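You operate a simulated robot arm through the tools that you are given. There is no shell and no other tool. Be economical: measure what you need, move in short steps, check, and stop when the job is done.

You are at the controls of a simulated two-armed robot. One attempt, no reset.

Task
Wipe the black tile and calibrate the gloss meter on it.
Fine: blue pad, put back; head at TILE, press CAL; end with the head at PARK and the meter off. Set down upright: blue pad. Where these are worked on the way, their far stop is far enough and under half their travel is too little: meter head. What is to be rubbed or washed off counts as gone when no trace of it is left.

It is judged by the outcome, as a careful person would: the job done as asked, and still so three seconds after it is handed in. It fails if anything else is knocked over, pushed out of place, dropped, spilled or broken.

Robot
Two 7-joint arms with fingered hands on one trunk that stands fixed in place. Base frame: the origin is at the foot of the trunk, x ahead of it, y to its left, z up. Lengths are in m, angles in degrees, forces in N, time in s.
The left shoulder is at [0.02, 0.269, 1.197], the right one opposite. Payload 5 kg a hand.
The tool frame of a hand sits at the grasp point between the pads (the TCP): z along the fingers, y along the line on which they close. The tips reach 0.042 m beyond it. The gripper opens to 0.208 m. The gripper's body begins 0.119 m behind the TCP. The gripper is a hand of 4 fingers: y runs from the thumb to the fingers, the wrist lies at [0, 0, -0.317] in the tool frame, and closing takes about 1.5 s.
Orientation is that of the tool frame in the base frame, as [roll, pitch, yaw] about the fixed x, y, z axes, in that order (R = Rz(yaw) Ry(pitch) Rx(roll)). With the fingers straight down and closing along the base's y, the tool's x points along the base's -x, its y along +y and its z along -z.

Tools
- The arms move only by the tool apply_moves. It takes "left_steps", "right_steps" or both (then of equal length, played together; a hand with none holds still); each is one flat list of numbers, 6 for each row, row after row: the shift along the base's x, y, z in units of 100 mm (1.0 is 100 mm), then the turn, a rotation vector about the base's x, y, z in units of 60 degrees (1.0 is 60 degrees). In form: [tx, ty, tz, wx, wy, wz, tx, ty, tz, wx, wy, wz, ...]. A call has 1 to 10 rows; each row is the pose to reach, as a shift and turn from the pose commanded when the call began. "left_jaw" and "right_jaw" are, for a hand that has rows, the finger opening in m, from 0 to 0.208, set as the call begins (left out, the last holds). A call with a number of a shift or a turn outside -1 to 1 is refused whole. Rows are played at 5 a second. More than 0.05 m and 8.6 degrees between two rows, or a gripper value outside its range, and nothing of the call is played. Where a pose cannot be reached the arm comes as near as it can. A force on the tool above 50 N (or 10 N above the force at the start of the call, whichever is more), or a blocked arm, ends the call early, and 0.2 s more pass. Each finger travels about 0.153 m/s and halts on what it meets, pressing with about 33 N; the grip force reading is that of the motor and also rises with nothing between the fingers. The clock runs only during rows and for 0.2 s after the last one: add rows that repeat a pose to give the fingers time. The reply holds the time, the measured pose of the TCP, the force on the tool along the base axes, the opening and the grip force, in the units named above and with some noise, with the torque about the TCP (base axes, N m) and any sound that the robot's microphone picked up.
- Cameras (640 x 400 px; columns grow to the right, rows downward): "scene" is now at [0.1498, 0.0372, 1.4545]; the picture's right is [0.35, -0.93, 0.00], its down [-0.51, -0.19, -0.84] and it looks along [0.78, 0.30, -0.55] (base axes); focal length 362 px, centre (320, 200). "left" rides on the left gripper at [-0.093, 0.001, -0.146] in its tool frame; the picture's right is [-0.02, -1.00, 0.00], its down [0.84, -0.01, -0.54] and it looks along [0.54, -0.01, 0.84] (tool axes); focal length 280 px, centre (320, 200). "right" rides on the right gripper at [0.093, 0.001, -0.146] in its tool frame; the picture's right is [-0.01, 1.00, 0.00], its down [-0.84, -0.01, -0.54] and it looks along [-0.54, -0.01, 0.84] (tool axes); focal length 280 px, centre (320, 200). There is no depth. A picture from a camera that has moved, and an enlarged one, comes with that camera's place and axes in the base frame and with its lens. The place of the scene camera against the robot may be out by one fixed shift of up to 0.018 m in any direction.
- grab_frame(camera): a new picture of that camera. It takes no simulated time.
- slide_trunk(by): slides the trunk up (or, below 0, down) by that many m; the arms and the scene camera ride with it, the base frame stays. It gives what a move gives, with no picture.
- move_fingers(finger1, finger2, finger3, thumb_bend, hand): sets how far each is bent, from 0 (flat) to 1 (curled in); at 0.3 the hand is open as for a grip, at 0.7 the pads meet at the TCP. One left out holds its place. A second passes; each finger stops where it meets its share of the squeeze, and holds until it gets a number again. A gripper value or a shape takes the hand back. It gives what a move gives, with no picture; readings hold the bend of each and the force on the fingers (four entries, about 0 where the hand has none), thumb and palm.
- set_grasp(shape, hand): the hand has 4 fingers and takes this shape, open, in about a second: jaw (thumb against the fingers, like two jaws); tri (thumb and two fingers); tip (a fingertip pinch); poke (one finger out to press); point (the index stretched); flat (the hand flat); cup (the hand cupped); fist (a fist). The gripper value then closes the fingers along that shape, each until it touches; the sizes above hold for jaw. It gives what a move gives, with no picture.
- head_to(pan, tilt): turns the head with the scene camera to pan (to the left, within 80 degrees either way) and tilt (down, from -29 to 69), counted from straight ahead of the robot. It gives what a move gives.
- close_up(camera, box): a new picture of the part [left, top, right, bottom] of that camera's present view, enlarged. It takes no simulated time.
- finish_job(): hands the job in; it is judged then, once.

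Go step by step. Nothing tells you positions but the pictures and the camera data: compare them with the known pose of the tool, close in by small moves and look again before you grip or let go. The budget is 120 turns and 94 pictures, counting those below and the enlarged ones. Unless the task says otherwise, let go and move clear before handing in, and close with one line.

The tools are called after "Request:" by a JSON object that holds its "api" and its "payload". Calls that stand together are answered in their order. apply_moves: Moves the arms, as the interface text tells. Its arguments: {"type":"object","properties":{"left_steps":{"type":"array"},"left_jaw":{"type":"number"},"right_steps":{"type":"array"},"right_jaw":{"type":"number"}},"required":[]} The other tools are called the same way: slide_trunk (by) slides the trunk up or down; set_grasp (shape, hand) gives the hand a shape; move_fingers (finger1, finger2, finger3, thumb_bend, hand) moves the fingers one by one; head_to (pan, tilt) turns the head that bears the scene camera; grab_frame (camera) takes a picture; close_up (camera, box) takes an enlarged picture of a part of a camera's view; finish_job () hands the job in.

At the start:

```text
clock: 0.0
left_tool_pos: [0.6386, 0.7099, 1.2276]
left_tool_rot: [-179.9, 0.0, -151.6]
left_contact_force: [0.6, -0.5, 0.3]
left_ft_torque: [0.0, -0.03, 0.0]
left_finger_gap: 0.2078
left_grip_force: 0.1
left_shape: jaw
left_bend: [0.3, 0.3, 0.3, 0.3]
left_finger forces: [0.0, 0.0, 0.0, 0.0, 0.0, 0.0]
right_tool_pos: [0.4675, -0.0003, 1.2238]
right_tool_rot: [180.0, 0.0, -151.7]
right_contact_force: [-0.9, -0.3, 0.0]
right_ft_torque: [-0.03, -0.01, 0.02]
right_finger_gap: 0.2078
right_grip_force: 0.1
right_shape: jaw
right_bend: [0.3, 0.3, 0.3, 0.3]
right_finger forces: [0.1, 0.1, 0.0, 0.0, 0.0, 0.1]
trunk travel left (down, up): [-0.575, 0.046]
head pan, tilt: [20.8, 33.3]
```

scene: 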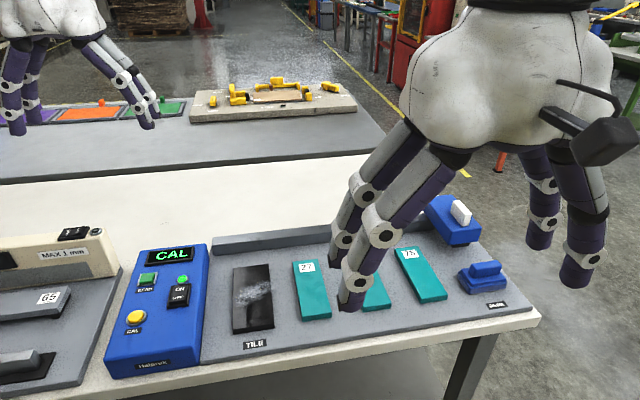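
right: 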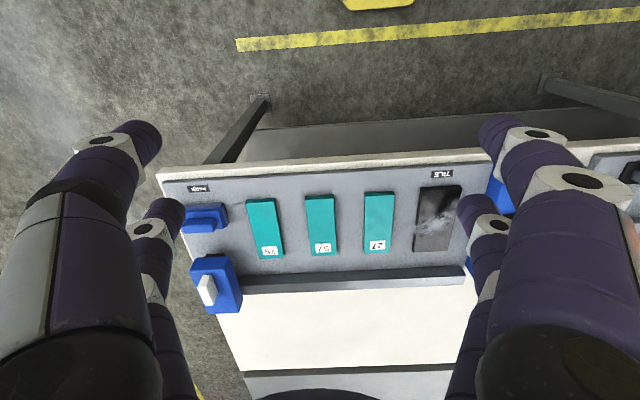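
left: 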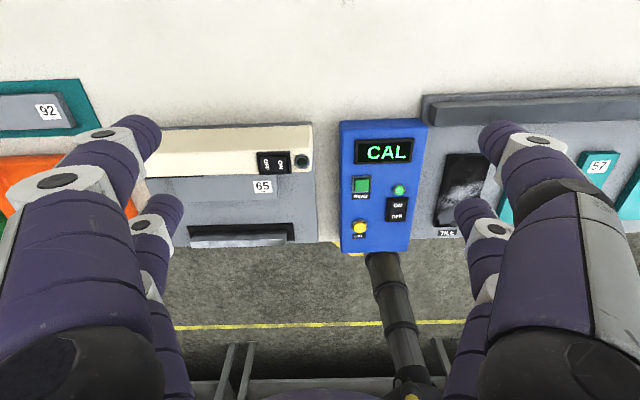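

I see the blue meter, the smudged black tile, three teal samples and two blue objects at the right end. I'll take close-ups to tell the pad from the meter head.

Request:
{"api": "close_up", "payload": {"camera": "scene", "box": [400, 180, 560, 320]}}

Request:
{"api": "close_up", "payload": {"camera": "right", "box": [150, 160, 310, 320]}}

Request:
{"api": "close_up", "payload": {"camera": "scene", "box": [90, 230, 290, 380]}}

```text
2.86 times, centred on (480, 250) of scene
camera zoom: at [0.1498, 0.0372, 1.4545], right [0.35, -0.93, 0.0], down [-0.51, -0.19, -0.84], along [0.78, 0.3, -0.55], focal length 1035 px, centre (-137, 57)
```

zoom: 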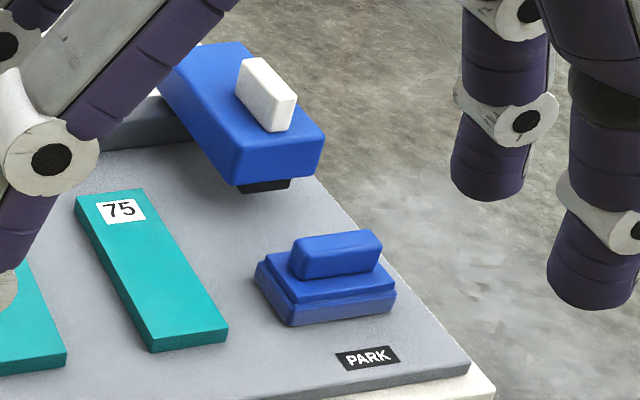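

```text
2.50 times, centred on (230, 240) of right
camera zoom: at [0.3854, -0.0434, 1.3702], right [-0.46, 0.89, 0.0], down [0.75, 0.39, 0.54], along [0.48, 0.25, -0.84], focal length 701 px, centre (545, 100)
```

zoom: 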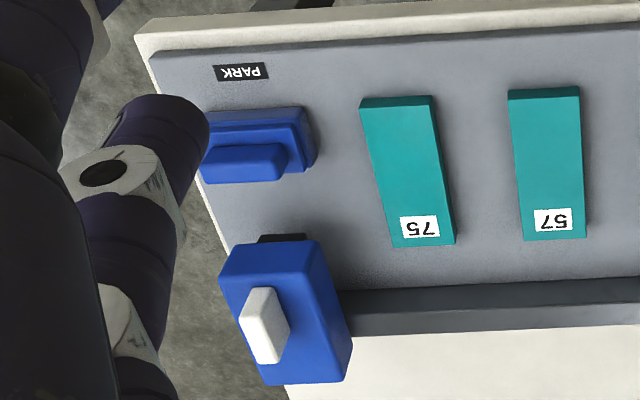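

```text
2.67 times, centred on (190, 305) of scene
camera zoom: at [0.1498, 0.0372, 1.4545], right [0.35, -0.93, 0.0], down [-0.51, -0.19, -0.84], along [0.78, 0.3, -0.55], focal length 966 px, centre (667, -80)
```

zoom: 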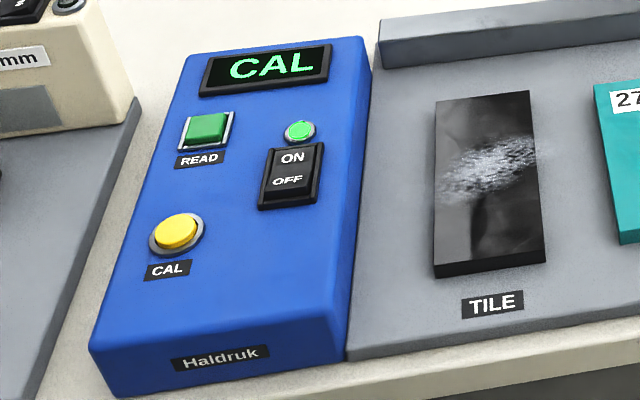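

The blue box with the white handle on the rail is the meter head, at PARK. The stepped blue piece beside it is the pad. The plate surface is at about z 0.845. I'll bring the right hand closer to look at both.

Request:
{"api": "apply_moves", "payload": {"right_steps": [0.33, -0.24, -0.17, 0, 0, 0, 0.66, -0.48, -0.34, 0, 0, 0, 1.0, -0.72, -0.5, 0, 0, 0]}}

Request:
{"api": "apply_moves", "payload": {"right_steps": [0.33, -0.24, -0.17, 0, 0, 0, 0.66, -0.48, -0.34, 0, 0, 0, 1.0, -0.72, -0.5, 0, 0, 0]}}

Request:
{"api": "grab_frame", "payload": {"camera": "right"}}

Request:
{"api": "grab_frame", "payload": {"camera": "scene"}}

```text
clock: 0.8
left_tool_pos: [0.6402, 0.7077, 1.2271]
left_tool_rot: [179.9, 0.0, -151.7]
left_contact_force: [2.1, -0.6, 0.0]
left_ft_torque: [0.19, 0.19, -0.04]
left_finger_gap: 0.208
left_grip_force: 0.0
left_shape: jaw
left_bend: [0.3, 0.3, 0.3, 0.3]
left_finger forces: [0.1, 0.1, 0.0, 0.1, 0.0, 0.0]
right_tool_pos: [0.5699, -0.0728, 1.1708]
right_tool_rot: [179.9, -0.1, -151.8]
right_contact_force: [1.2, -1.4, -0.6]
right_ft_torque: [0.13, 0.17, -0.01]
right_finger_gap: 0.2081
right_grip_force: 0.0
right_shape: jaw
right_bend: [0.3, 0.3, 0.3, 0.3]
right_finger forces: [0.1, 0.0, 0.1, 0.0, 0.0, 0.0]
trunk travel left (down, up): [-0.575, 0.046]
head pan, tilt: [20.8, 33.3]
```

```text
clock: 1.6
left_tool_pos: [0.6409, 0.7078, 1.2264]
left_tool_rot: [179.9, -0.1, -151.7]
left_contact_force: [0.7, 0.5, -0.1]
left_ft_torque: [0.16, 0.26, 0.0]
left_finger_gap: 0.2077
left_grip_force: 0.0
left_shape: jaw
left_bend: [0.3, 0.3, 0.3, 0.3]
left_finger forces: [0.0, 0.0, 0.1, 0.0, 0.1, 0.0]
right_tool_pos: [0.6708, -0.143, 1.1215]
right_tool_rot: [179.9, -0.1, -151.8]
right_contact_force: [1.0, -0.7, -1.2]
right_ft_torque: [0.16, 0.2, 0.0]
right_finger_gap: 0.208
right_grip_force: 0.0
right_shape: jaw
right_bend: [0.3, 0.3, 0.3, 0.3]
right_finger forces: [0.1, 0.1, 0.0, 0.0, 0.1, 0.0]
trunk travel left (down, up): [-0.575, 0.046]
head pan, tilt: [20.8, 33.3]
```

```text
87 pictures are left
camera right: at [0.5885, -0.1862, 1.268], right [-0.46, 0.89, 0.0], down [0.75, 0.39, 0.54], along [0.48, 0.25, -0.84], focal length 280 px, centre (320, 200)
```

right: 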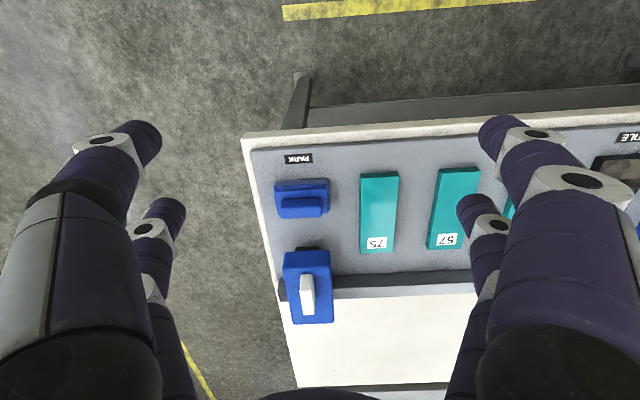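

```text
86 pictures are left
camera scene: at [0.1523, 0.0359, 1.454], right [0.35, -0.94, 0.0], down [-0.52, -0.19, -0.83], along [0.78, 0.3, -0.55], focal length 362 px, centre (320, 200)
```

scene: 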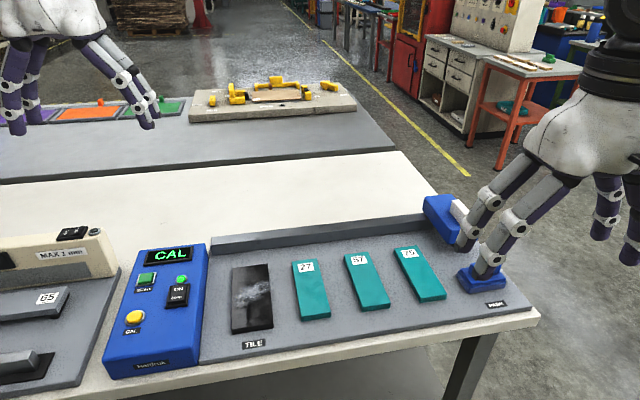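

Request:
{"api": "close_up", "payload": {"camera": "right", "box": [235, 140, 415, 340]}}

Request:
{"api": "close_up", "payload": {"camera": "scene", "box": [400, 180, 560, 320]}}

```text
2.00 times, centred on (325, 240) of right
camera zoom: at [0.5885, -0.1862, 1.268], right [-0.46, 0.89, 0.0], down [0.75, 0.39, 0.54], along [0.48, 0.25, -0.84], focal length 561 px, centre (310, 120)
```

zoom: 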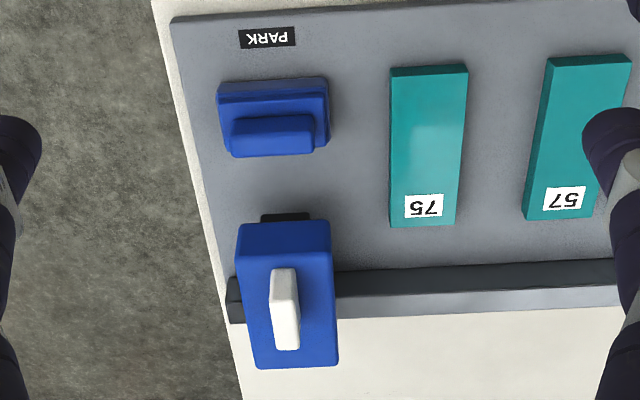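

```text
2.86 times, centred on (480, 250) of scene
camera zoom: at [0.1523, 0.0359, 1.454], right [0.35, -0.94, 0.0], down [-0.52, -0.19, -0.83], along [0.78, 0.3, -0.55], focal length 1035 px, centre (-137, 57)
```

zoom: 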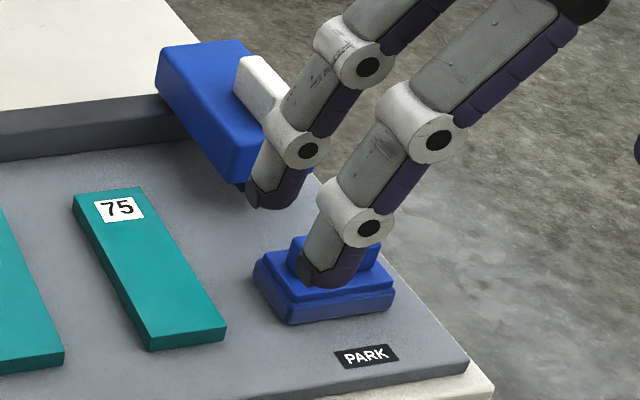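

The bench frame is turned about 31 degrees and the pad's ridge runs along the bench. Before choosing a grip, I'll look at the hand's finger layout.

Request:
{"api": "head_to", "payload": {"pan": -5, "tilt": 28}}

Request:
{"api": "grab_frame", "payload": {"camera": "scene"}}

Request:
{"api": "set_grasp", "payload": {"shape": "tip", "hand": "right"}}

Request:
{"api": "grab_frame", "payload": {"camera": "scene"}}

Request:
{"api": "grab_frame", "payload": {"camera": "right"}}

```text
clock: 2.5
left_tool_pos: [0.6383, 0.7094, 1.2279]
left_tool_rot: [180.0, 0.0, -151.6]
left_contact_force: [-0.2, -0.4, -0.5]
left_ft_torque: [0.0, -0.03, 0.01]
left_finger_gap: 0.208
left_grip_force: 0.0
left_shape: jaw
left_bend: [0.3, 0.3, 0.3, 0.3]
left_finger forces: [0.0, 0.0, 0.0, 0.0, 0.0, 0.1]
right_tool_pos: [0.6688, -0.142, 1.1239]
right_tool_rot: [-180.0, 0.1, -151.6]
right_contact_force: [0.5, 0.0, 0.1]
right_ft_torque: [0.01, -0.05, -0.03]
right_finger_gap: 0.2078
right_grip_force: 0.1
right_shape: jaw
right_bend: [0.3, 0.3, 0.3, 0.3]
right_finger forces: [0.0, 0.1, 0.0, 0.0, 0.0, 0.0]
trunk travel left (down, up): [-0.575, 0.046]
head pan, tilt: [-5.0, 28.0]
```

```text
83 pictures are left
camera scene: at [0.1574, -0.0024, 1.4628], right [-0.09, -1.0, 0.0], down [-0.47, 0.04, -0.88], along [0.88, -0.08, -0.47], focal length 362 px, centre (320, 200)
```

scene: 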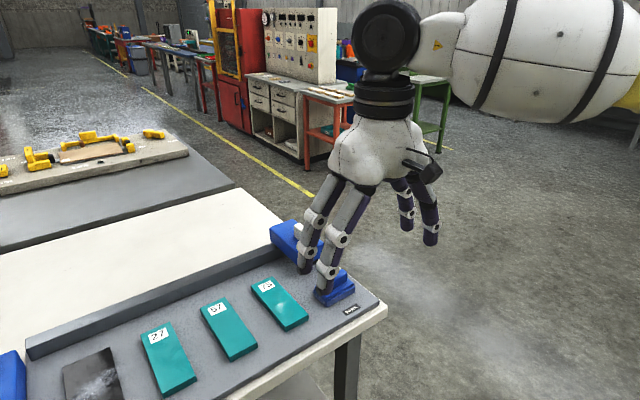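

```text
clock: 3.4
left_tool_pos: [0.6377, 0.7084, 1.2284]
left_tool_rot: [-180.0, -0.1, -151.6]
left_contact_force: [-0.1, -1.0, 0.2]
left_ft_torque: [0.02, -0.03, 0.02]
left_finger_gap: 0.2082
left_grip_force: 0.0
left_shape: jaw
left_bend: [0.3, 0.3, 0.3, 0.3]
left_finger forces: [0.0, 0.0, 0.0, 0.0, 0.0, 0.0]
right_tool_pos: [0.6677, -0.141, 1.1238]
right_tool_rot: [179.9, 0.0, -151.7]
right_contact_force: [-0.1, 0.0, 0.3]
right_ft_torque: [-0.01, -0.03, 0.03]
right_finger_gap: 0.2081
right_grip_force: 0.1
right_shape: tip
right_bend: [0.3, 0.3, 0.3, 0.3]
right_finger forces: [0.0, 0.0, 0.1, 0.1, 0.0, 0.0]
trunk travel left (down, up): [-0.575, 0.046]
head pan, tilt: [-5.0, 28.0]
```

```text
82 pictures are left
camera scene: at [0.1574, -0.0023, 1.4629], right [-0.09, -1.0, 0.0], down [-0.47, 0.04, -0.88], along [0.88, -0.08, -0.47], focal length 362 px, centre (320, 200)
```

scene: 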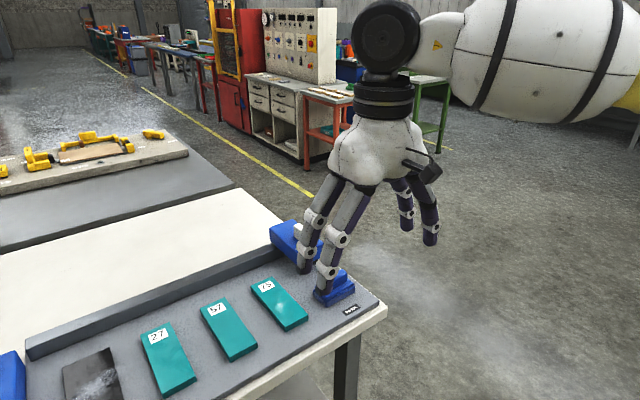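

```text
81 pictures are left
camera right: at [0.5856, -0.1842, 1.27], right [-0.46, 0.89, 0.0], down [0.75, 0.39, 0.54], along [0.48, 0.25, -0.84], focal length 280 px, centre (320, 200)
```

right: 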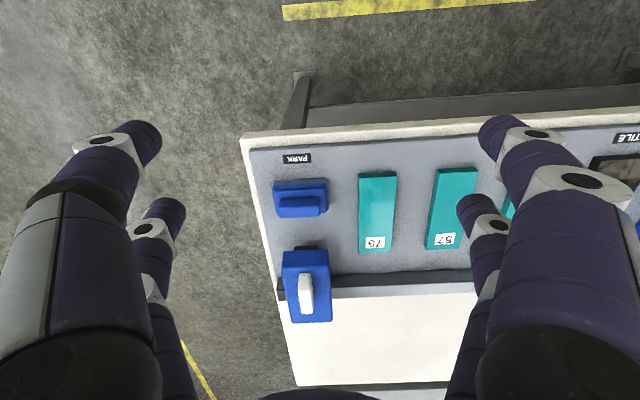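

The fingers stand two against two, about 56 mm apart. I'll close the tip shape in the air to see how the tips meet.

Request:
{"api": "apply_moves", "payload": {"right_steps": [0, 0, 0, 0, 0, 0, 0, 0, 0, 0, 0, 0, 0, 0, 0, 0, 0, 0, 0, 0, 0, 0, 0, 0, 0, 0, 0, 0, 0, 0], "right_jaw": 0.03}}

Request:
{"api": "grab_frame", "payload": {"camera": "right"}}

Request:
{"api": "set_grasp", "payload": {"shape": "jaw", "hand": "right"}}

Request:
{"api": "apply_moves", "payload": {"right_steps": [0, 0, 0, 0, 0, 0, 0, 0, 0, 0, 0, 0, 0, 0, 0, 0, 0, 0, 0, 0, 0, 0, 0, 0, 0, 0, 0, 0, 0, 0], "right_jaw": 0.03}}

Request:
{"api": "grab_frame", "payload": {"camera": "right"}}

Request:
{"api": "close_up", "payload": {"camera": "scene", "box": [240, 100, 480, 320]}}

```text
clock: 4.6
left_tool_pos: [0.6394, 0.7093, 1.2272]
left_tool_rot: [-180.0, -0.1, -151.8]
left_contact_force: [0.4, -0.8, 0.7]
left_ft_torque: [-0.01, 0.0, 0.0]
left_finger_gap: 0.2081
left_grip_force: 0.1
left_shape: jaw
left_bend: [0.3, 0.3, 0.3, 0.3]
left_finger forces: [0.0, 0.1, 0.0, 0.0, 0.0, 0.0]
right_tool_pos: [0.6676, -0.1411, 1.1235]
right_tool_rot: [-180.0, 0.0, -151.6]
right_contact_force: [-0.1, -1.1, 0.5]
right_ft_torque: [0.03, 0.02, -0.01]
right_finger_gap: 0.0306
right_grip_force: 0.1
right_shape: tip
right_bend: [0.72, 0.72, 0.72, 0.7]
right_finger forces: [0.0, 0.0, 0.0, 0.0, 0.1, 0.1]
trunk travel left (down, up): [-0.575, 0.046]
head pan, tilt: [-5.0, 28.0]
```

```text
80 pictures are left
camera right: at [0.586, -0.1844, 1.2699], right [-0.46, 0.89, 0.0], down [0.75, 0.39, 0.54], along [0.48, 0.25, -0.84], focal length 280 px, centre (320, 200)
```

right: 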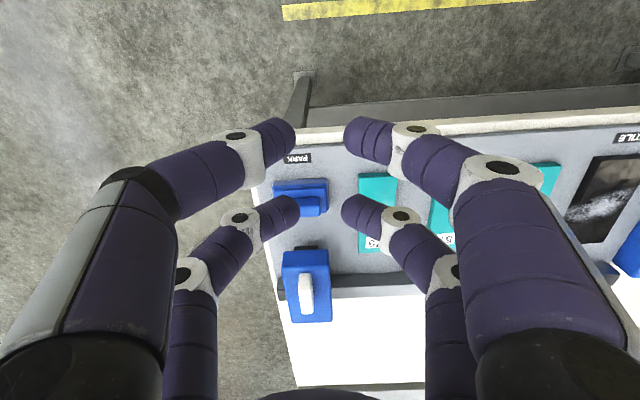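

```text
clock: 5.5
left_tool_pos: [0.6381, 0.7095, 1.2271]
left_tool_rot: [-180.0, 0.1, -151.6]
left_contact_force: [0.7, 0.5, -0.1]
left_ft_torque: [0.0, -0.03, -0.03]
left_finger_gap: 0.2081
left_grip_force: 0.0
left_shape: jaw
left_bend: [0.3, 0.3, 0.3, 0.3]
left_finger forces: [0.1, 0.1, 0.0, 0.0, 0.1, 0.0]
right_tool_pos: [0.6678, -0.1399, 1.1249]
right_tool_rot: [-180.0, -0.1, -151.8]
right_contact_force: [0.0, -0.1, 0.1]
right_ft_torque: [-0.01, -0.03, -0.03]
right_finger_gap: 0.2081
right_grip_force: 0.1
right_shape: jaw
right_bend: [0.3, 0.3, 0.3, 0.3]
right_finger forces: [0.0, 0.0, 0.1, 0.0, 0.0, 0.0]
trunk travel left (down, up): [-0.575, 0.046]
head pan, tilt: [-5.0, 28.0]
```

```text
clock: 6.7
left_tool_pos: [0.638, 0.7097, 1.2279]
left_tool_rot: [-180.0, 0.0, -151.7]
left_contact_force: [0.4, -1.0, -0.8]
left_ft_torque: [0.0, -0.03, 0.02]
left_finger_gap: 0.2081
left_grip_force: 0.0
left_shape: jaw
left_bend: [0.3, 0.3, 0.3, 0.3]
left_finger forces: [0.0, 0.1, 0.0, 0.0, 0.0, 0.1]
right_tool_pos: [0.6689, -0.1419, 1.1235]
right_tool_rot: [-179.9, -0.1, -151.7]
right_contact_force: [1.6, 0.2, -0.2]
right_ft_torque: [0.0, -0.01, -0.03]
right_finger_gap: 0.0306
right_grip_force: 0.0
right_shape: jaw
right_bend: [0.72, 0.72, 0.72, 0.7]
right_finger forces: [0.0, 0.0, 0.1, 0.0, 0.0, 0.0]
trunk travel left (down, up): [-0.575, 0.046]
head pan, tilt: [-5.0, 28.0]
```

```text
79 pictures are left
camera right: at [0.586, -0.1843, 1.2698], right [-0.46, 0.89, 0.0], down [0.75, 0.39, 0.54], along [0.48, 0.25, -0.84], focal length 280 px, centre (320, 200)
```

right: 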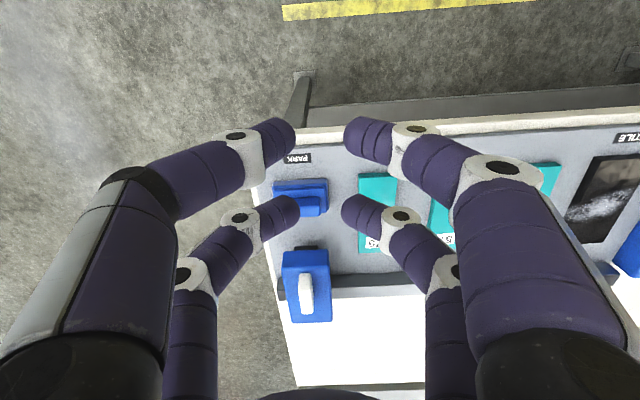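

```text
1.82 times, centred on (360, 210) of scene
camera zoom: at [0.1576, -0.0022, 1.4628], right [-0.09, -1.0, 0.0], down [-0.47, 0.04, -0.88], along [0.88, -0.08, -0.47], focal length 658 px, centre (247, 182)
```

zoom: 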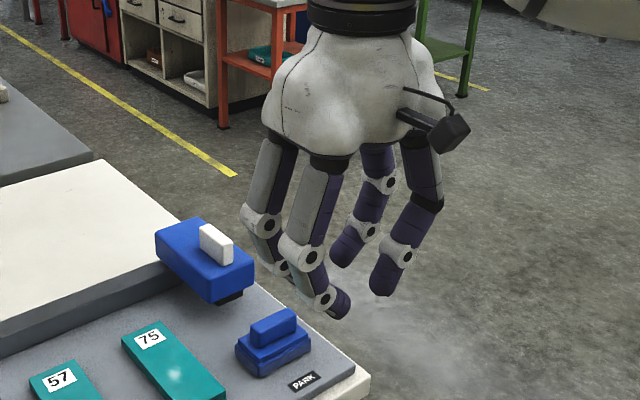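

The closed tips reach about 0.04 m below the TCP. I'll grip the pad's ridge across its width, which needs the hand turned about 93 degrees, so I'll turn it high above the pad now.

Request:
{"api": "apply_moves", "payload": {"right_steps": [0.14, 0, 0, 0, 0, 0.142, 0.28, 0, 0, 0, 0, 0.284, 0.42, 0, 0, 0, 0, 0.426, 0.56, 0, 0, 0, 0, 0.568, 0.7, 0, 0, 0, 0, 0.71, 0.84, 0, 0, 0, 0, 0.852, 0.95, 0, 0, 0, 0, 0.994], "right_jaw": 0.09}}

Request:
{"api": "apply_moves", "payload": {"right_steps": [0.25, 0, 0, 0, 0, 0.139, 0.5, 0, 0, 0, 0, 0.278, 0.75, -0.05, 0, 0, 0, 0.417, 0.93, -0.1, 0, 0, 0, 0.556]}}

Request:
{"api": "grab_frame", "payload": {"camera": "right"}}

Request:
{"api": "grab_frame", "payload": {"camera": "scene"}}

```text
clock: 8.3
left_tool_pos: [0.6376, 0.7082, 1.2283]
left_tool_rot: [-180.0, 0.0, -151.7]
left_contact_force: [0.5, -1.2, -0.8]
left_ft_torque: [0.04, 0.01, -0.02]
left_finger_gap: 0.2079
left_grip_force: 0.0
left_shape: jaw
left_bend: [0.3, 0.3, 0.3, 0.3]
left_finger forces: [0.0, 0.0, 0.1, 0.0, 0.1, 0.0]
right_tool_pos: [0.7632, -0.1442, 1.1232]
right_tool_rot: [179.9, 0.0, -92.0]
right_contact_force: [0.6, -0.4, 0.4]
right_ft_torque: [0.03, 0.05, 0.02]
right_finger_gap: 0.0896
right_grip_force: 0.0
right_shape: jaw
right_bend: [0.73, 0.73, 0.73, 0.7]
right_finger forces: [0.0, 0.0, 0.0, 0.1, 0.0, 0.0]
trunk travel left (down, up): [-0.575, 0.046]
head pan, tilt: [-5.0, 28.0]
```

```text
clock: 9.3
left_tool_pos: [0.6383, 0.71, 1.228]
left_tool_rot: [-180.0, 0.0, -151.7]
left_contact_force: [-0.6, 0.0, 0.5]
left_ft_torque: [0.03, -0.03, -0.01]
left_finger_gap: 0.208
left_grip_force: 0.2
left_shape: jaw
left_bend: [0.3, 0.3, 0.3, 0.3]
left_finger forces: [0.1, 0.0, 0.0, 0.1, 0.0, 0.0]
right_tool_pos: [0.8572, -0.1542, 1.123]
right_tool_rot: [180.0, 0.0, -58.6]
right_contact_force: [-0.2, -0.5, 0.3]
right_ft_torque: [0.03, -0.05, -0.03]
right_finger_gap: 0.0898
right_grip_force: 0.0
right_shape: jaw
right_bend: [0.73, 0.73, 0.73, 0.7]
right_finger forces: [0.1, 0.1, 0.1, 0.1, 0.0, 0.0]
trunk travel left (down, up): [-0.575, 0.046]
head pan, tilt: [-5.0, 28.0]
```

```text
77 pictures are left
camera right: at [0.9046, -0.2343, 1.269], right [-0.86, -0.51, 0.0], down [-0.43, 0.73, 0.54], along [-0.27, 0.46, -0.84], focal length 280 px, centre (320, 200)
```

right: 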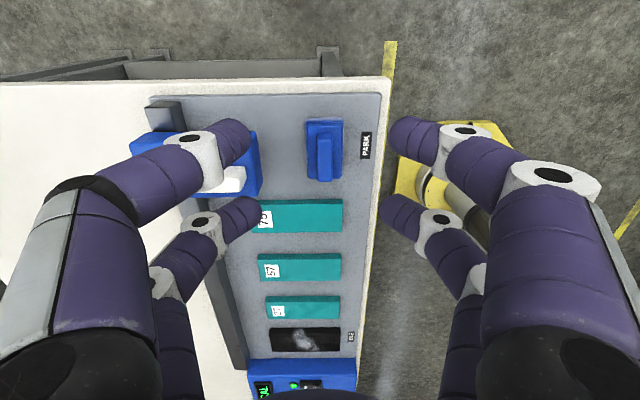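

```text
76 pictures are left
camera scene: at [0.1574, -0.0024, 1.4629], right [-0.09, -1.0, 0.0], down [-0.47, 0.04, -0.88], along [0.88, -0.08, -0.47], focal length 362 px, centre (320, 200)
```

scene: 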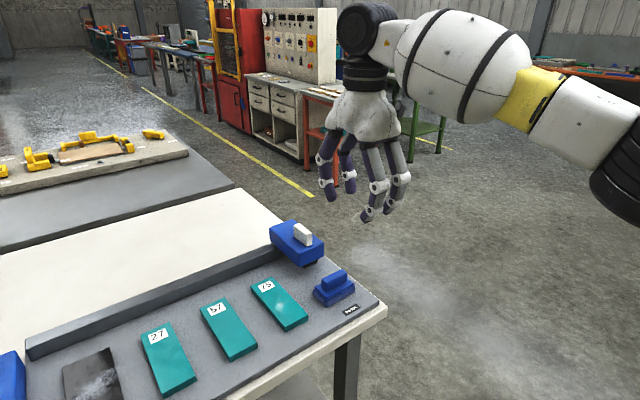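

Request:
{"api": "close_up", "payload": {"camera": "right", "box": [240, 80, 400, 220]}}

Request:
{"api": "close_up", "payload": {"camera": "scene", "box": [240, 200, 400, 340]}}

```text
2.86 times, centred on (320, 150) of right
camera zoom: at [0.9046, -0.2343, 1.269], right [-0.86, -0.51, 0.0], down [-0.43, 0.73, 0.54], along [-0.27, 0.46, -0.84], focal length 801 px, centre (320, 343)
```

zoom: 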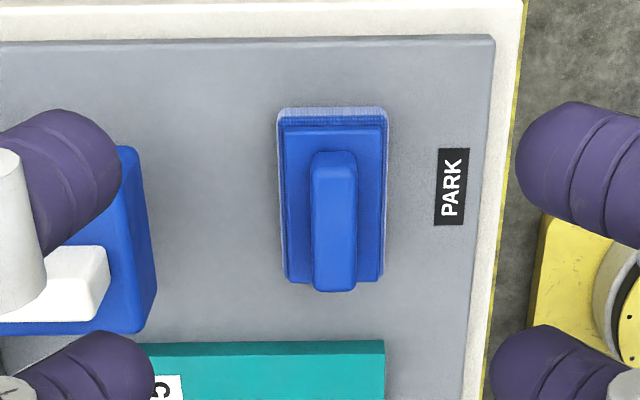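

```text
2.86 times, centred on (320, 270) of scene
camera zoom: at [0.1574, -0.0024, 1.4629], right [-0.09, -1.0, 0.0], down [-0.47, 0.04, -0.88], along [0.88, -0.08, -0.47], focal length 1035 px, centre (320, 0)
```

zoom: 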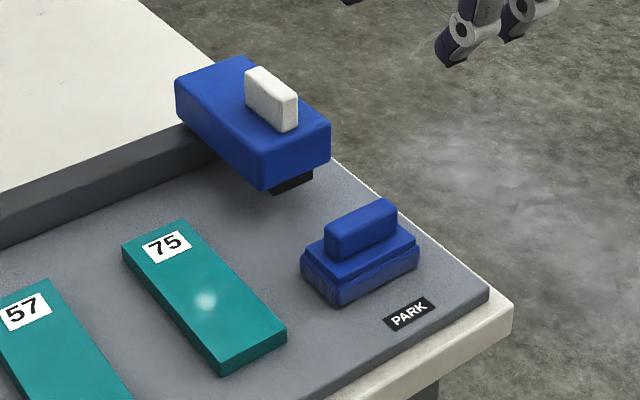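

The ridge top is centred near (0.818, -0.099, 0.921) and the plate is at about z 0.868. I'll tilt the hand 15 degrees toward me to clear the meter head, and come above the ridge.

Request:
{"api": "apply_moves", "payload": {"right_steps": [-0.12, 0.12, -0.25, 0.033, -0.053, 0, -0.24, 0.24, -0.5, 0.065, -0.107, 0, -0.36, 0.37, -0.75, 0.098, -0.16, 0, -0.48, 0.49, -1.0, 0.13, -0.2135, 0], "right_jaw": 0.06}}

Request:
{"api": "grab_frame", "payload": {"camera": "right"}}

Request:
{"api": "close_up", "payload": {"camera": "scene", "box": [240, 150, 440, 330]}}

```text
clock: 10.3
left_tool_pos: [0.6396, 0.7087, 1.2276]
left_tool_rot: [-180.0, 0.0, -151.7]
left_contact_force: [0.6, -0.2, 0.6]
left_ft_torque: [0.02, 0.07, -0.03]
left_finger_gap: 0.2078
left_grip_force: 0.0
left_shape: jaw
left_bend: [0.3, 0.3, 0.3, 0.3]
left_finger forces: [0.1, 0.0, 0.0, 0.1, 0.0, 0.1]
right_tool_pos: [0.8067, -0.105, 1.0229]
right_tool_rot: [-164.9, 0.1, -58.9]
right_contact_force: [-0.3, 0.0, 1.4]
right_ft_torque: [0.05, 0.08, 0.03]
right_finger_gap: 0.0603
right_grip_force: 0.1
right_shape: jaw
right_bend: [0.73, 0.73, 0.73, 0.7]
right_finger forces: [0.0, 0.0, 0.0, 0.0, 0.0, 0.0]
trunk travel left (down, up): [-0.575, 0.046]
head pan, tilt: [-5.0, 28.0]
```

```text
73 pictures are left
camera right: at [0.8235, -0.2054, 1.1638], right [-0.83, -0.49, -0.26], down [-0.55, 0.65, 0.52], along [-0.09, 0.58, -0.81], focal length 280 px, centre (320, 200)
```

right: 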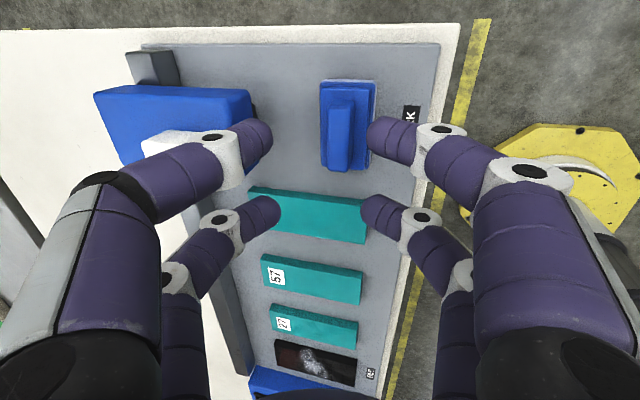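

```text
2.22 times, centred on (340, 240) of scene
camera zoom: at [0.1579, -0.0025, 1.4628], right [-0.09, -1.0, 0.0], down [-0.47, 0.04, -0.88], along [0.88, -0.08, -0.47], focal length 805 px, centre (276, 111)
```

zoom: 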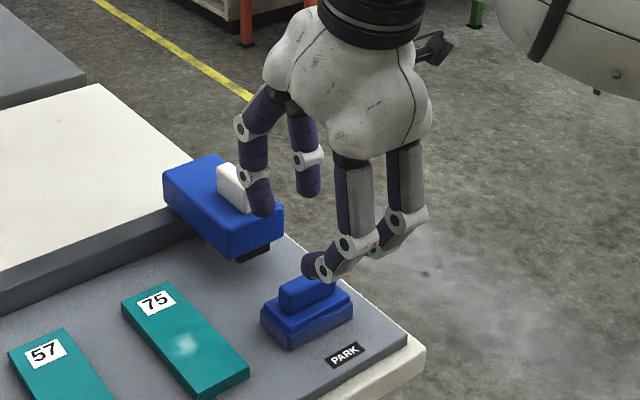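

The tips are centred over the ridge and should clear the head. I'll descend around the ridge.

Request:
{"api": "apply_moves", "payload": {"right_steps": [0.02, 0.005, -0.2, 0, 0, 0, 0.02, 0.005, -0.4, 0, 0, 0, 0.02, 0.005, -0.6, 0, 0, 0, 0.02, 0.005, -0.72, 0, 0, 0], "right_jaw": 0.055}}

Request:
{"api": "grab_frame", "payload": {"camera": "right"}}

Request:
{"api": "close_up", "payload": {"camera": "scene", "box": [260, 190, 400, 320]}}

```text
clock: 11.3
left_tool_pos: [0.6385, 0.7093, 1.227]
left_tool_rot: [180.0, 0.0, -151.7]
left_contact_force: [-0.3, -1.1, 1.4]
left_ft_torque: [0.0, 0.0, 0.0]
left_finger_gap: 0.2078
left_grip_force: 0.1
left_shape: jaw
left_bend: [0.3, 0.3, 0.3, 0.3]
left_finger forces: [0.1, 0.0, 0.0, 0.0, 0.0, 0.0]
right_tool_pos: [0.81, -0.1047, 0.9514]
right_tool_rot: [-165.0, 0.0, -58.7]
right_contact_force: [0.4, 0.4, 0.2]
right_ft_torque: [-0.01, 0.0, 0.01]
right_finger_gap: 0.0554
right_grip_force: 0.0
right_shape: jaw
right_bend: [0.73, 0.73, 0.73, 0.7]
right_finger forces: [0.0, 0.1, 0.1, 0.0, 0.0, 0.1]
trunk travel left (down, up): [-0.575, 0.046]
head pan, tilt: [-5.0, 28.0]
```

```text
71 pictures are left
camera right: at [0.8259, -0.2049, 1.0921], right [-0.83, -0.49, -0.26], down [-0.55, 0.65, 0.52], along [-0.09, 0.58, -0.81], focal length 280 px, centre (320, 200)
```

right: 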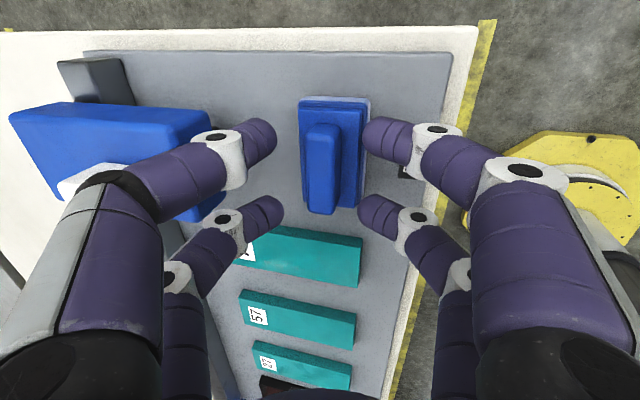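

```text
3.08 times, centred on (330, 255) of scene
camera zoom: at [0.1576, -0.0023, 1.4628], right [-0.09, -1.0, 0.0], down [-0.47, 0.04, -0.88], along [0.88, -0.08, -0.47], focal length 1114 px, centre (289, 31)
```

zoom: 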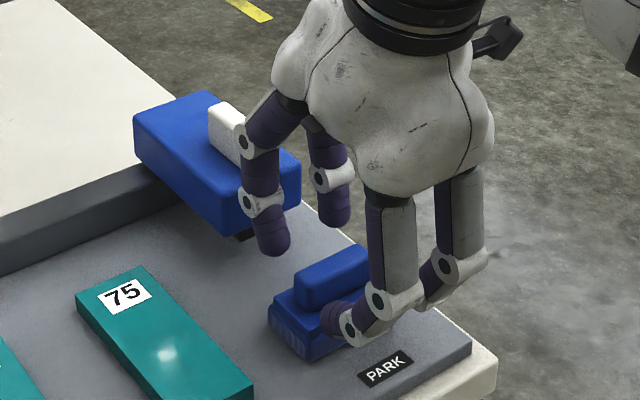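

The fingers straddle the ridge. I'll shift 5 mm along it, lower 6 mm and close.

Request:
{"api": "apply_moves", "payload": {"right_steps": [0.026, -0.043, 0, 0, 0, 0, 0.026, -0.043, -0.06, 0, 0, 0]}}

Request:
{"api": "apply_moves", "payload": {"right_steps": [0, 0, 0, 0, 0, 0, 0, 0, 0, 0, 0, 0, 0, 0, 0, 0, 0, 0, 0, 0, 0, 0, 0, 0], "right_jaw": 0.0}}

Request:
{"api": "grab_frame", "payload": {"camera": "right"}}

Request:
{"api": "close_up", "payload": {"camera": "scene", "box": [260, 190, 400, 320]}}

```text
clock: 11.9
left_tool_pos: [0.6382, 0.71, 1.2265]
left_tool_rot: [179.9, 0.0, -151.7]
left_contact_force: [0.3, 0.9, -0.2]
left_ft_torque: [-0.02, 0.02, -0.02]
left_finger_gap: 0.2079
left_grip_force: 0.1
left_shape: jaw
left_bend: [0.3, 0.3, 0.3, 0.3]
left_finger forces: [0.0, 0.1, 0.1, 0.0, 0.0, 0.0]
right_tool_pos: [0.8118, -0.1095, 0.9453]
right_tool_rot: [-164.9, 0.0, -58.7]
right_contact_force: [-0.7, 0.5, -0.2]
right_ft_torque: [0.02, 0.02, -0.02]
right_finger_gap: 0.0556
right_grip_force: 0.1
right_shape: jaw
right_bend: [0.73, 0.73, 0.73, 0.7]
right_finger forces: [0.0, 0.0, 0.1, 0.0, 0.0, 0.1]
trunk travel left (down, up): [-0.575, 0.046]
head pan, tilt: [-5.0, 28.0]
```

```text
clock: 12.9
left_tool_pos: [0.6372, 0.7086, 1.2283]
left_tool_rot: [180.0, 0.0, -151.8]
left_contact_force: [-0.4, 0.1, 0.9]
left_ft_torque: [0.0, -0.01, 0.01]
left_finger_gap: 0.208
left_grip_force: 0.0
left_shape: jaw
left_bend: [0.3, 0.3, 0.3, 0.3]
left_finger forces: [0.0, 0.0, 0.0, 0.0, 0.0, 0.1]
right_tool_pos: [0.8111, -0.109, 0.9447]
right_tool_rot: [-165.0, 0.0, -58.7]
right_contact_force: [-1.0, -1.1, 2.7]
right_ft_torque: [-0.16, 0.16, 0.02]
right_finger_gap: 0.0162
right_grip_force: 33.2
right_shape: jaw
right_bend: [0.72, 0.72, 0.72, 0.71]
right_finger forces: [28.4, 29.8, 29.0, 0.0, 27.0, 0.0]
trunk travel left (down, up): [-0.575, 0.046]
head pan, tilt: [-5.0, 28.0]
```

```text
69 pictures are left
camera right: at [0.8276, -0.2096, 1.0862], right [-0.83, -0.49, -0.26], down [-0.55, 0.65, 0.52], along [-0.09, 0.58, -0.81], focal length 280 px, centre (320, 200)
```

right: 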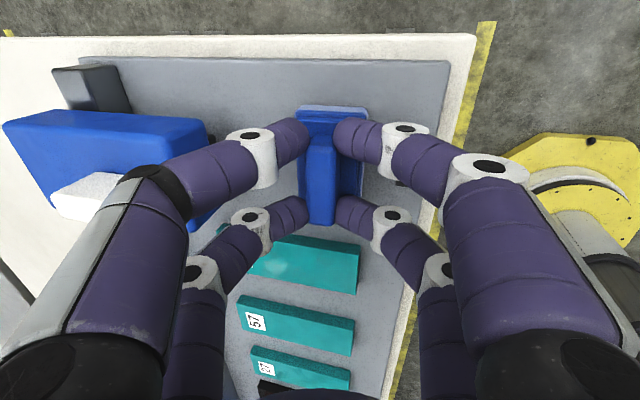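

```text
3.08 times, centred on (330, 255) of scene
camera zoom: at [0.1574, -0.0023, 1.4629], right [-0.09, -1.0, 0.0], down [-0.47, 0.04, -0.88], along [0.88, -0.08, -0.47], focal length 1114 px, centre (289, 31)
```

zoom: 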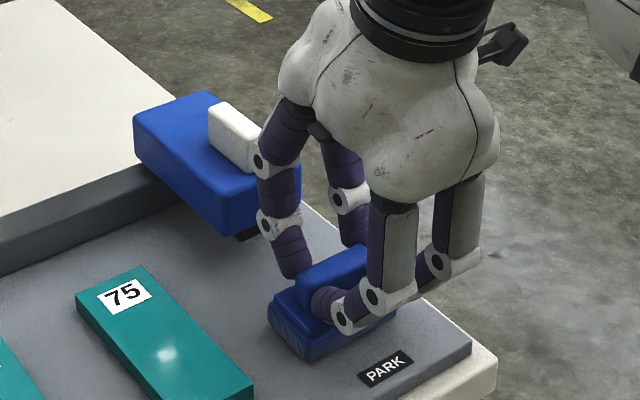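

All four fingers grip the ridge at about 33 N, with the TCP at (0.811, -0.109, 0.945) when the pad is home. Now I'll lift.

Request:
{"api": "apply_moves", "payload": {"right_steps": [0, 0, 0.15, 0, 0, 0, 0, 0, 0.3, 0, 0, 0, 0, 0, 0.45, 0, 0, 0, 0, 0, 0.6, 0, 0, 0]}}

Request:
{"api": "grab_frame", "payload": {"camera": "right"}}

Request:
{"api": "grab_frame", "payload": {"camera": "scene"}}

```text
clock: 13.9
left_tool_pos: [0.6396, 0.7094, 1.2271]
left_tool_rot: [179.9, 0.0, -151.7]
left_contact_force: [-1.2, 0.0, 0.7]
left_ft_torque: [-0.03, 0.01, -0.02]
left_finger_gap: 0.2077
left_grip_force: 0.1
left_shape: jaw
left_bend: [0.3, 0.3, 0.3, 0.3]
left_finger forces: [0.0, 0.0, 0.1, 0.0, 0.1, 0.0]
right_tool_pos: [0.8119, -0.1084, 1.0056]
right_tool_rot: [-165.0, 0.0, -58.7]
right_contact_force: [0.6, -0.6, -0.3]
right_ft_torque: [0.02, -0.03, 0.02]
right_finger_gap: 0.0131
right_grip_force: 33.3
right_shape: jaw
right_bend: [0.73, 0.72, 0.72, 0.72]
right_finger forces: [0.0, 29.0, 36.3, 0.0, 30.0, 0.0]
trunk travel left (down, up): [-0.575, 0.046]
head pan, tilt: [-5.0, 28.0]
```

```text
67 pictures are left
camera right: at [0.8278, -0.2089, 1.1458], right [-0.83, -0.49, -0.26], down [-0.55, 0.65, 0.52], along [-0.09, 0.58, -0.81], focal length 280 px, centre (320, 200)
```

right: 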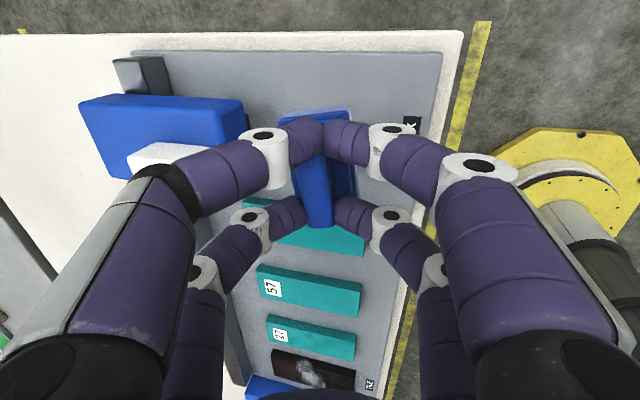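

```text
66 pictures are left
camera scene: at [0.1576, -0.0022, 1.4628], right [-0.09, -1.0, 0.0], down [-0.47, 0.04, -0.88], along [0.88, -0.08, -0.47], focal length 362 px, centre (320, 200)
```

scene: 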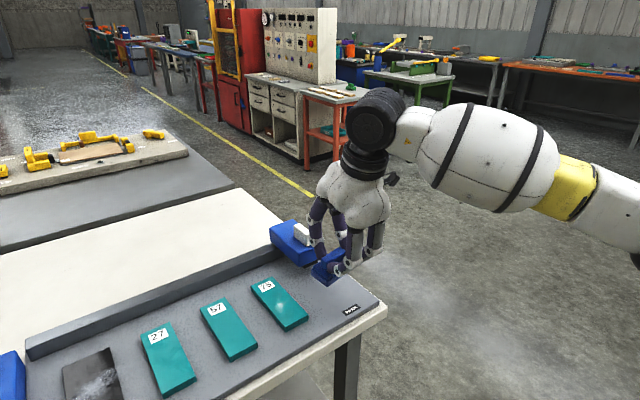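

The pad has shifted in the grip, so I'll check how it hangs.

Request:
{"api": "close_up", "payload": {"camera": "right", "box": [240, 90, 400, 260]}}

Request:
{"api": "close_up", "payload": {"camera": "scene", "box": [260, 190, 420, 310]}}

```text
2.35 times, centred on (320, 175) of right
camera zoom: at [0.8278, -0.2089, 1.1458], right [-0.83, -0.49, -0.26], down [-0.55, 0.65, 0.52], along [-0.09, 0.58, -0.81], focal length 660 px, centre (320, 259)
```

zoom: 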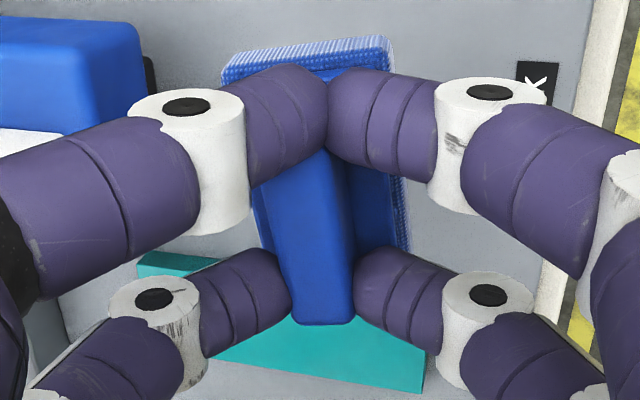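

```text
3.33 times, centred on (340, 250) of scene
camera zoom: at [0.1576, -0.0022, 1.4628], right [-0.09, -1.0, 0.0], down [-0.47, 0.04, -0.88], along [0.88, -0.08, -0.47], focal length 1207 px, centre (253, 33)
```

zoom: 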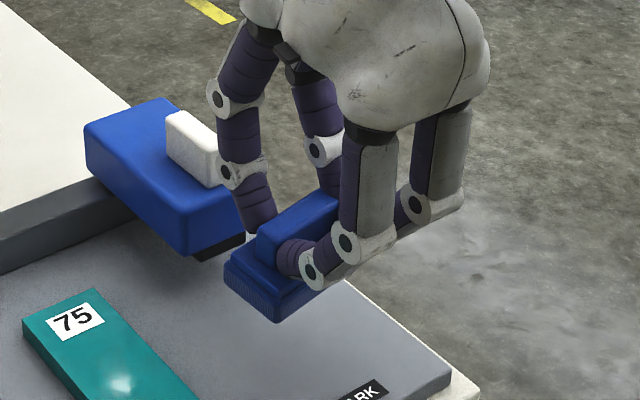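

The +u fingers slipped off the ridge's end and the pad droops there. I'll set it back down where it was, open, and regrip further toward -u and lower.

Request:
{"api": "apply_moves", "payload": {"right_steps": [0, 0, -0.15, 0, 0, 0, 0, 0, -0.3, 0, 0, 0, 0, 0, -0.4, 0, 0, 0, 0, 0, -0.5, 0, 0, 0, 0, 0, -0.55, 0, 0, 0, 0, 0, -0.59, 0, 0, 0]}}

Request:
{"api": "close_up", "payload": {"camera": "right", "box": [240, 90, 400, 260]}}

Request:
{"api": "close_up", "payload": {"camera": "scene", "box": [260, 190, 420, 310]}}

```text
clock: 15.3
left_tool_pos: [0.6382, 0.7093, 1.2278]
left_tool_rot: [180.0, 0.0, -151.7]
left_contact_force: [0.6, 0.0, -0.1]
left_ft_torque: [0.0, 0.0, 0.0]
left_finger_gap: 0.208
left_grip_force: 0.1
left_shape: jaw
left_bend: [0.3, 0.3, 0.3, 0.3]
left_finger forces: [0.1, 0.0, 0.1, 0.0, 0.0, 0.1]
right_tool_pos: [0.8114, -0.1097, 0.9472]
right_tool_rot: [-165.0, 0.0, -58.7]
right_contact_force: [0.4, -0.5, -0.1]
right_ft_torque: [0.02, 0.0, 0.01]
right_finger_gap: 0.0128
right_grip_force: 32.8
right_shape: jaw
right_bend: [0.73, 0.72, 0.72, 0.72]
right_finger forces: [0.0, 29.2, 36.5, 0.0, 30.0, 0.0]
trunk travel left (down, up): [-0.575, 0.046]
head pan, tilt: [-5.0, 28.0]
```

```text
2.35 times, centred on (320, 175) of right
camera zoom: at [0.8273, -0.2096, 1.0878], right [-0.83, -0.49, -0.26], down [-0.55, 0.65, 0.52], along [-0.09, 0.58, -0.81], focal length 660 px, centre (320, 259)
```

zoom: 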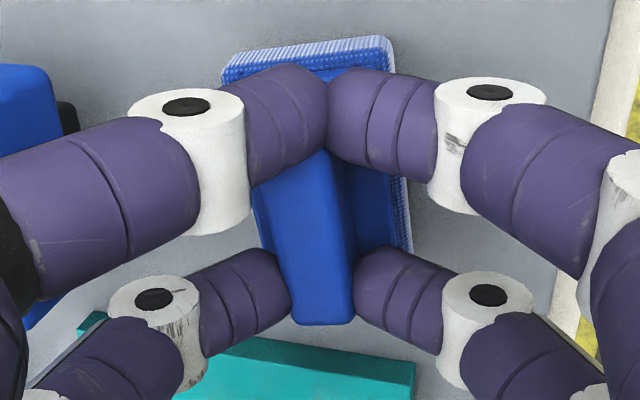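

```text
3.33 times, centred on (340, 250) of scene
camera zoom: at [0.1576, -0.0023, 1.4628], right [-0.09, -1.0, 0.0], down [-0.47, 0.04, -0.88], along [0.88, -0.08, -0.47], focal length 1207 px, centre (253, 33)
```

zoom: 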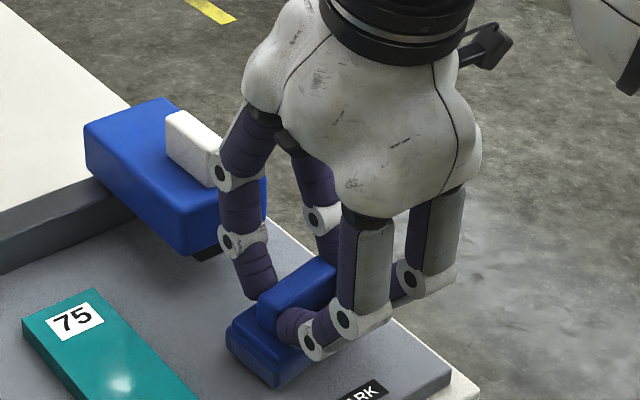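

No contact yet, so the pad moved up and yawed slightly in the hand. I'll lower until it touches.

Request:
{"api": "apply_moves", "payload": {"right_steps": [0, 0, -0.03, 0, 0, 0, 0, 0, -0.06, 0, 0, 0, 0, 0, -0.09, 0, 0, 0, 0, 0, -0.12, 0, 0, 0]}}

Request:
{"api": "close_up", "payload": {"camera": "scene", "box": [280, 210, 400, 310]}}

```text
clock: 16.3
left_tool_pos: [0.6368, 0.71, 1.2297]
left_tool_rot: [180.0, 0.1, -151.8]
left_contact_force: [-0.1, 0.1, -0.3]
left_ft_torque: [0.01, 0.01, 0.01]
left_finger_gap: 0.2079
left_grip_force: 0.1
left_shape: jaw
left_bend: [0.3, 0.3, 0.3, 0.3]
left_finger forces: [0.0, 0.0, 0.0, 0.1, 0.1, 0.1]
right_tool_pos: [0.813, -0.1092, 0.9388]
right_tool_rot: [-164.7, 0.0, -58.8]
right_contact_force: [10.4, -4.7, 38.9]
right_ft_torque: [0.49, -0.12, -0.14]
right_finger_gap: 0.0146
right_grip_force: 33.1
right_shape: jaw
right_bend: [0.73, 0.73, 0.72, 0.72]
right_finger forces: [0.0, 33.9, 38.7, 0.0, 0.0, 0.0]
trunk travel left (down, up): [-0.575, 0.046]
head pan, tilt: [-5.0, 28.0]
```

```text
4.00 times, centred on (340, 260) of scene
camera zoom: at [0.156, -0.0024, 1.4634], right [-0.09, -1.0, 0.0], down [-0.47, 0.04, -0.88], along [0.88, -0.08, -0.47], focal length 1448 px, centre (240, -40)
```

zoom: 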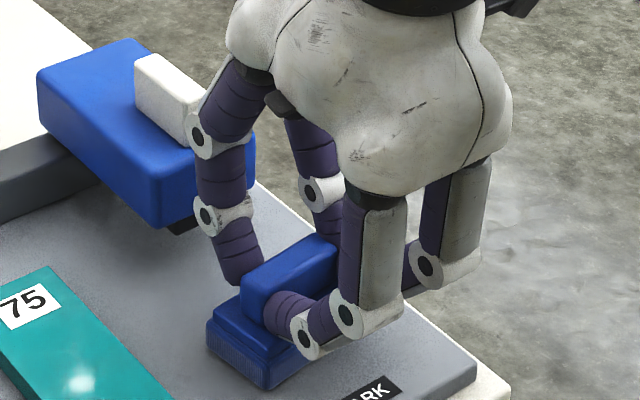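

The pad is on the plate now. I'll open the fingers and look.

Request:
{"api": "apply_moves", "payload": {"right_steps": [0, 0, 0.02, 0, 0, 0, 0, 0, 0.06, 0, 0, 0, 0, 0, 0.06, 0, 0, 0], "right_jaw": 0.06}}

Request:
{"api": "grab_frame", "payload": {"camera": "right"}}

Request:
{"api": "close_up", "payload": {"camera": "scene", "box": [280, 210, 400, 310]}}

```text
clock: 17.1
left_tool_pos: [0.6372, 0.71, 1.2275]
left_tool_rot: [180.0, 0.0, -151.7]
left_contact_force: [-0.5, 0.2, -0.1]
left_ft_torque: [-0.01, -0.01, 0.02]
left_finger_gap: 0.2076
left_grip_force: 0.0
left_shape: jaw
left_bend: [0.3, 0.3, 0.3, 0.3]
left_finger forces: [0.1, 0.1, 0.1, 0.0, 0.0, 0.0]
right_tool_pos: [0.8116, -0.1088, 0.9418]
right_tool_rot: [-165.1, 0.1, -58.7]
right_contact_force: [0.5, 1.5, 10.5]
right_ft_torque: [0.28, 0.32, -0.04]
right_finger_gap: 0.058
right_grip_force: 0.1
right_shape: jaw
right_bend: [0.74, 0.76, 0.74, 0.7]
right_finger forces: [0.0, 10.2, 0.0, 0.0, 0.1, 0.1]
trunk travel left (down, up): [-0.575, 0.046]
head pan, tilt: [-5.0, 28.0]
```

```text
60 pictures are left
camera right: at [0.8273, -0.2083, 1.0822], right [-0.83, -0.49, -0.26], down [-0.55, 0.65, 0.52], along [-0.09, 0.58, -0.81], focal length 280 px, centre (320, 200)
```

right: 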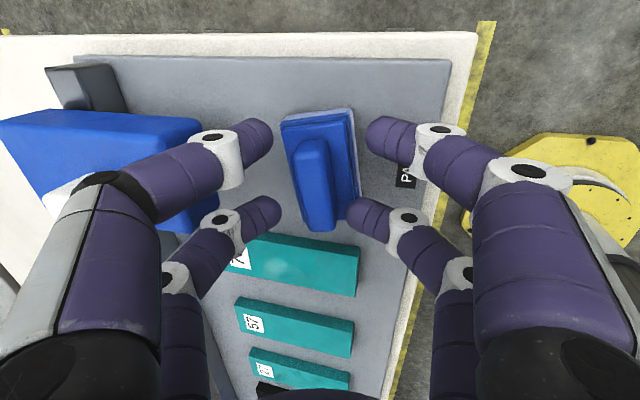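

```text
4.00 times, centred on (340, 260) of scene
camera zoom: at [0.1572, -0.0019, 1.4628], right [-0.09, -1.0, 0.0], down [-0.47, 0.04, -0.88], along [0.88, -0.08, -0.47], focal length 1448 px, centre (240, -40)
```

zoom: 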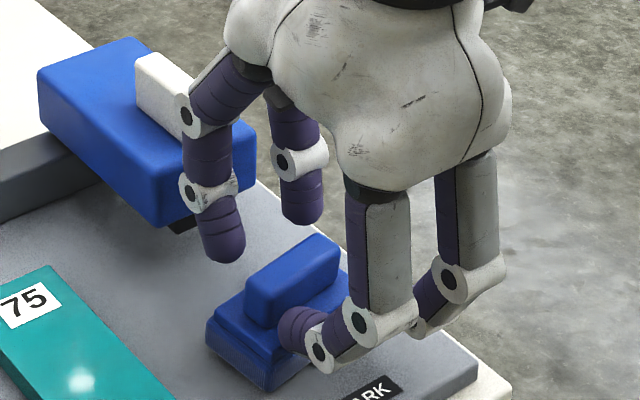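

The pad is flat at its original place but yawed about 7 degrees, and my grip was about 7 mm too far toward +u. I'll rise a little, turn 6.6 degrees, recentre and lower again.

Request:
{"api": "apply_moves", "payload": {"right_steps": [0, 0, 0.1, 0, 0, 0, -0.053, 0.045, 0.1, 0, 0, 0.11, -0.053, 0.045, 0.04, 0, 0, 0.11]}}

Request:
{"api": "grab_frame", "payload": {"camera": "right"}}

```text
clock: 17.9
left_tool_pos: [0.638, 0.7094, 1.2269]
left_tool_rot: [180.0, 0.0, -151.7]
left_contact_force: [0.5, 0.2, 0.5]
left_ft_torque: [-0.01, 0.0, -0.01]
left_finger_gap: 0.208
left_grip_force: 0.0
left_shape: jaw
left_bend: [0.3, 0.3, 0.3, 0.3]
left_finger forces: [0.0, 0.0, 0.0, 0.0, 0.0, 0.1]
right_tool_pos: [0.8068, -0.1049, 0.945]
right_tool_rot: [-165.0, 0.0, -52.1]
right_contact_force: [-1.0, -0.4, 0.9]
right_ft_torque: [-0.01, -0.02, -0.02]
right_finger_gap: 0.0594
right_grip_force: 0.0
right_shape: jaw
right_bend: [0.74, 0.74, 0.74, 0.7]
right_finger forces: [0.1, 0.0, 0.0, 0.0, 0.0, 0.0]
trunk travel left (down, up): [-0.575, 0.046]
head pan, tilt: [-5.0, 28.0]
```

```text
58 pictures are left
camera right: at [0.8344, -0.2018, 1.0858], right [-0.77, -0.58, -0.26], down [-0.62, 0.59, 0.52], along [-0.15, 0.56, -0.81], focal length 280 px, centre (320, 200)
```

right: 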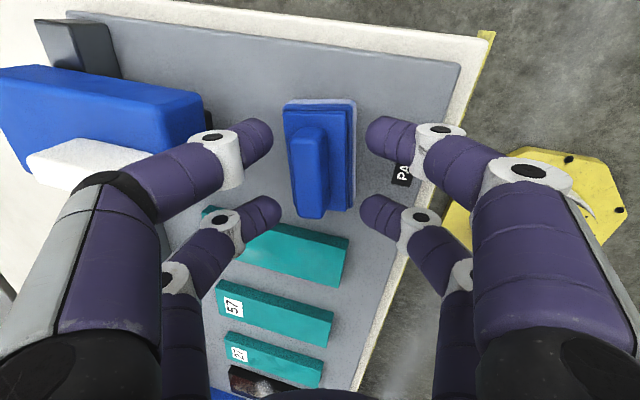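

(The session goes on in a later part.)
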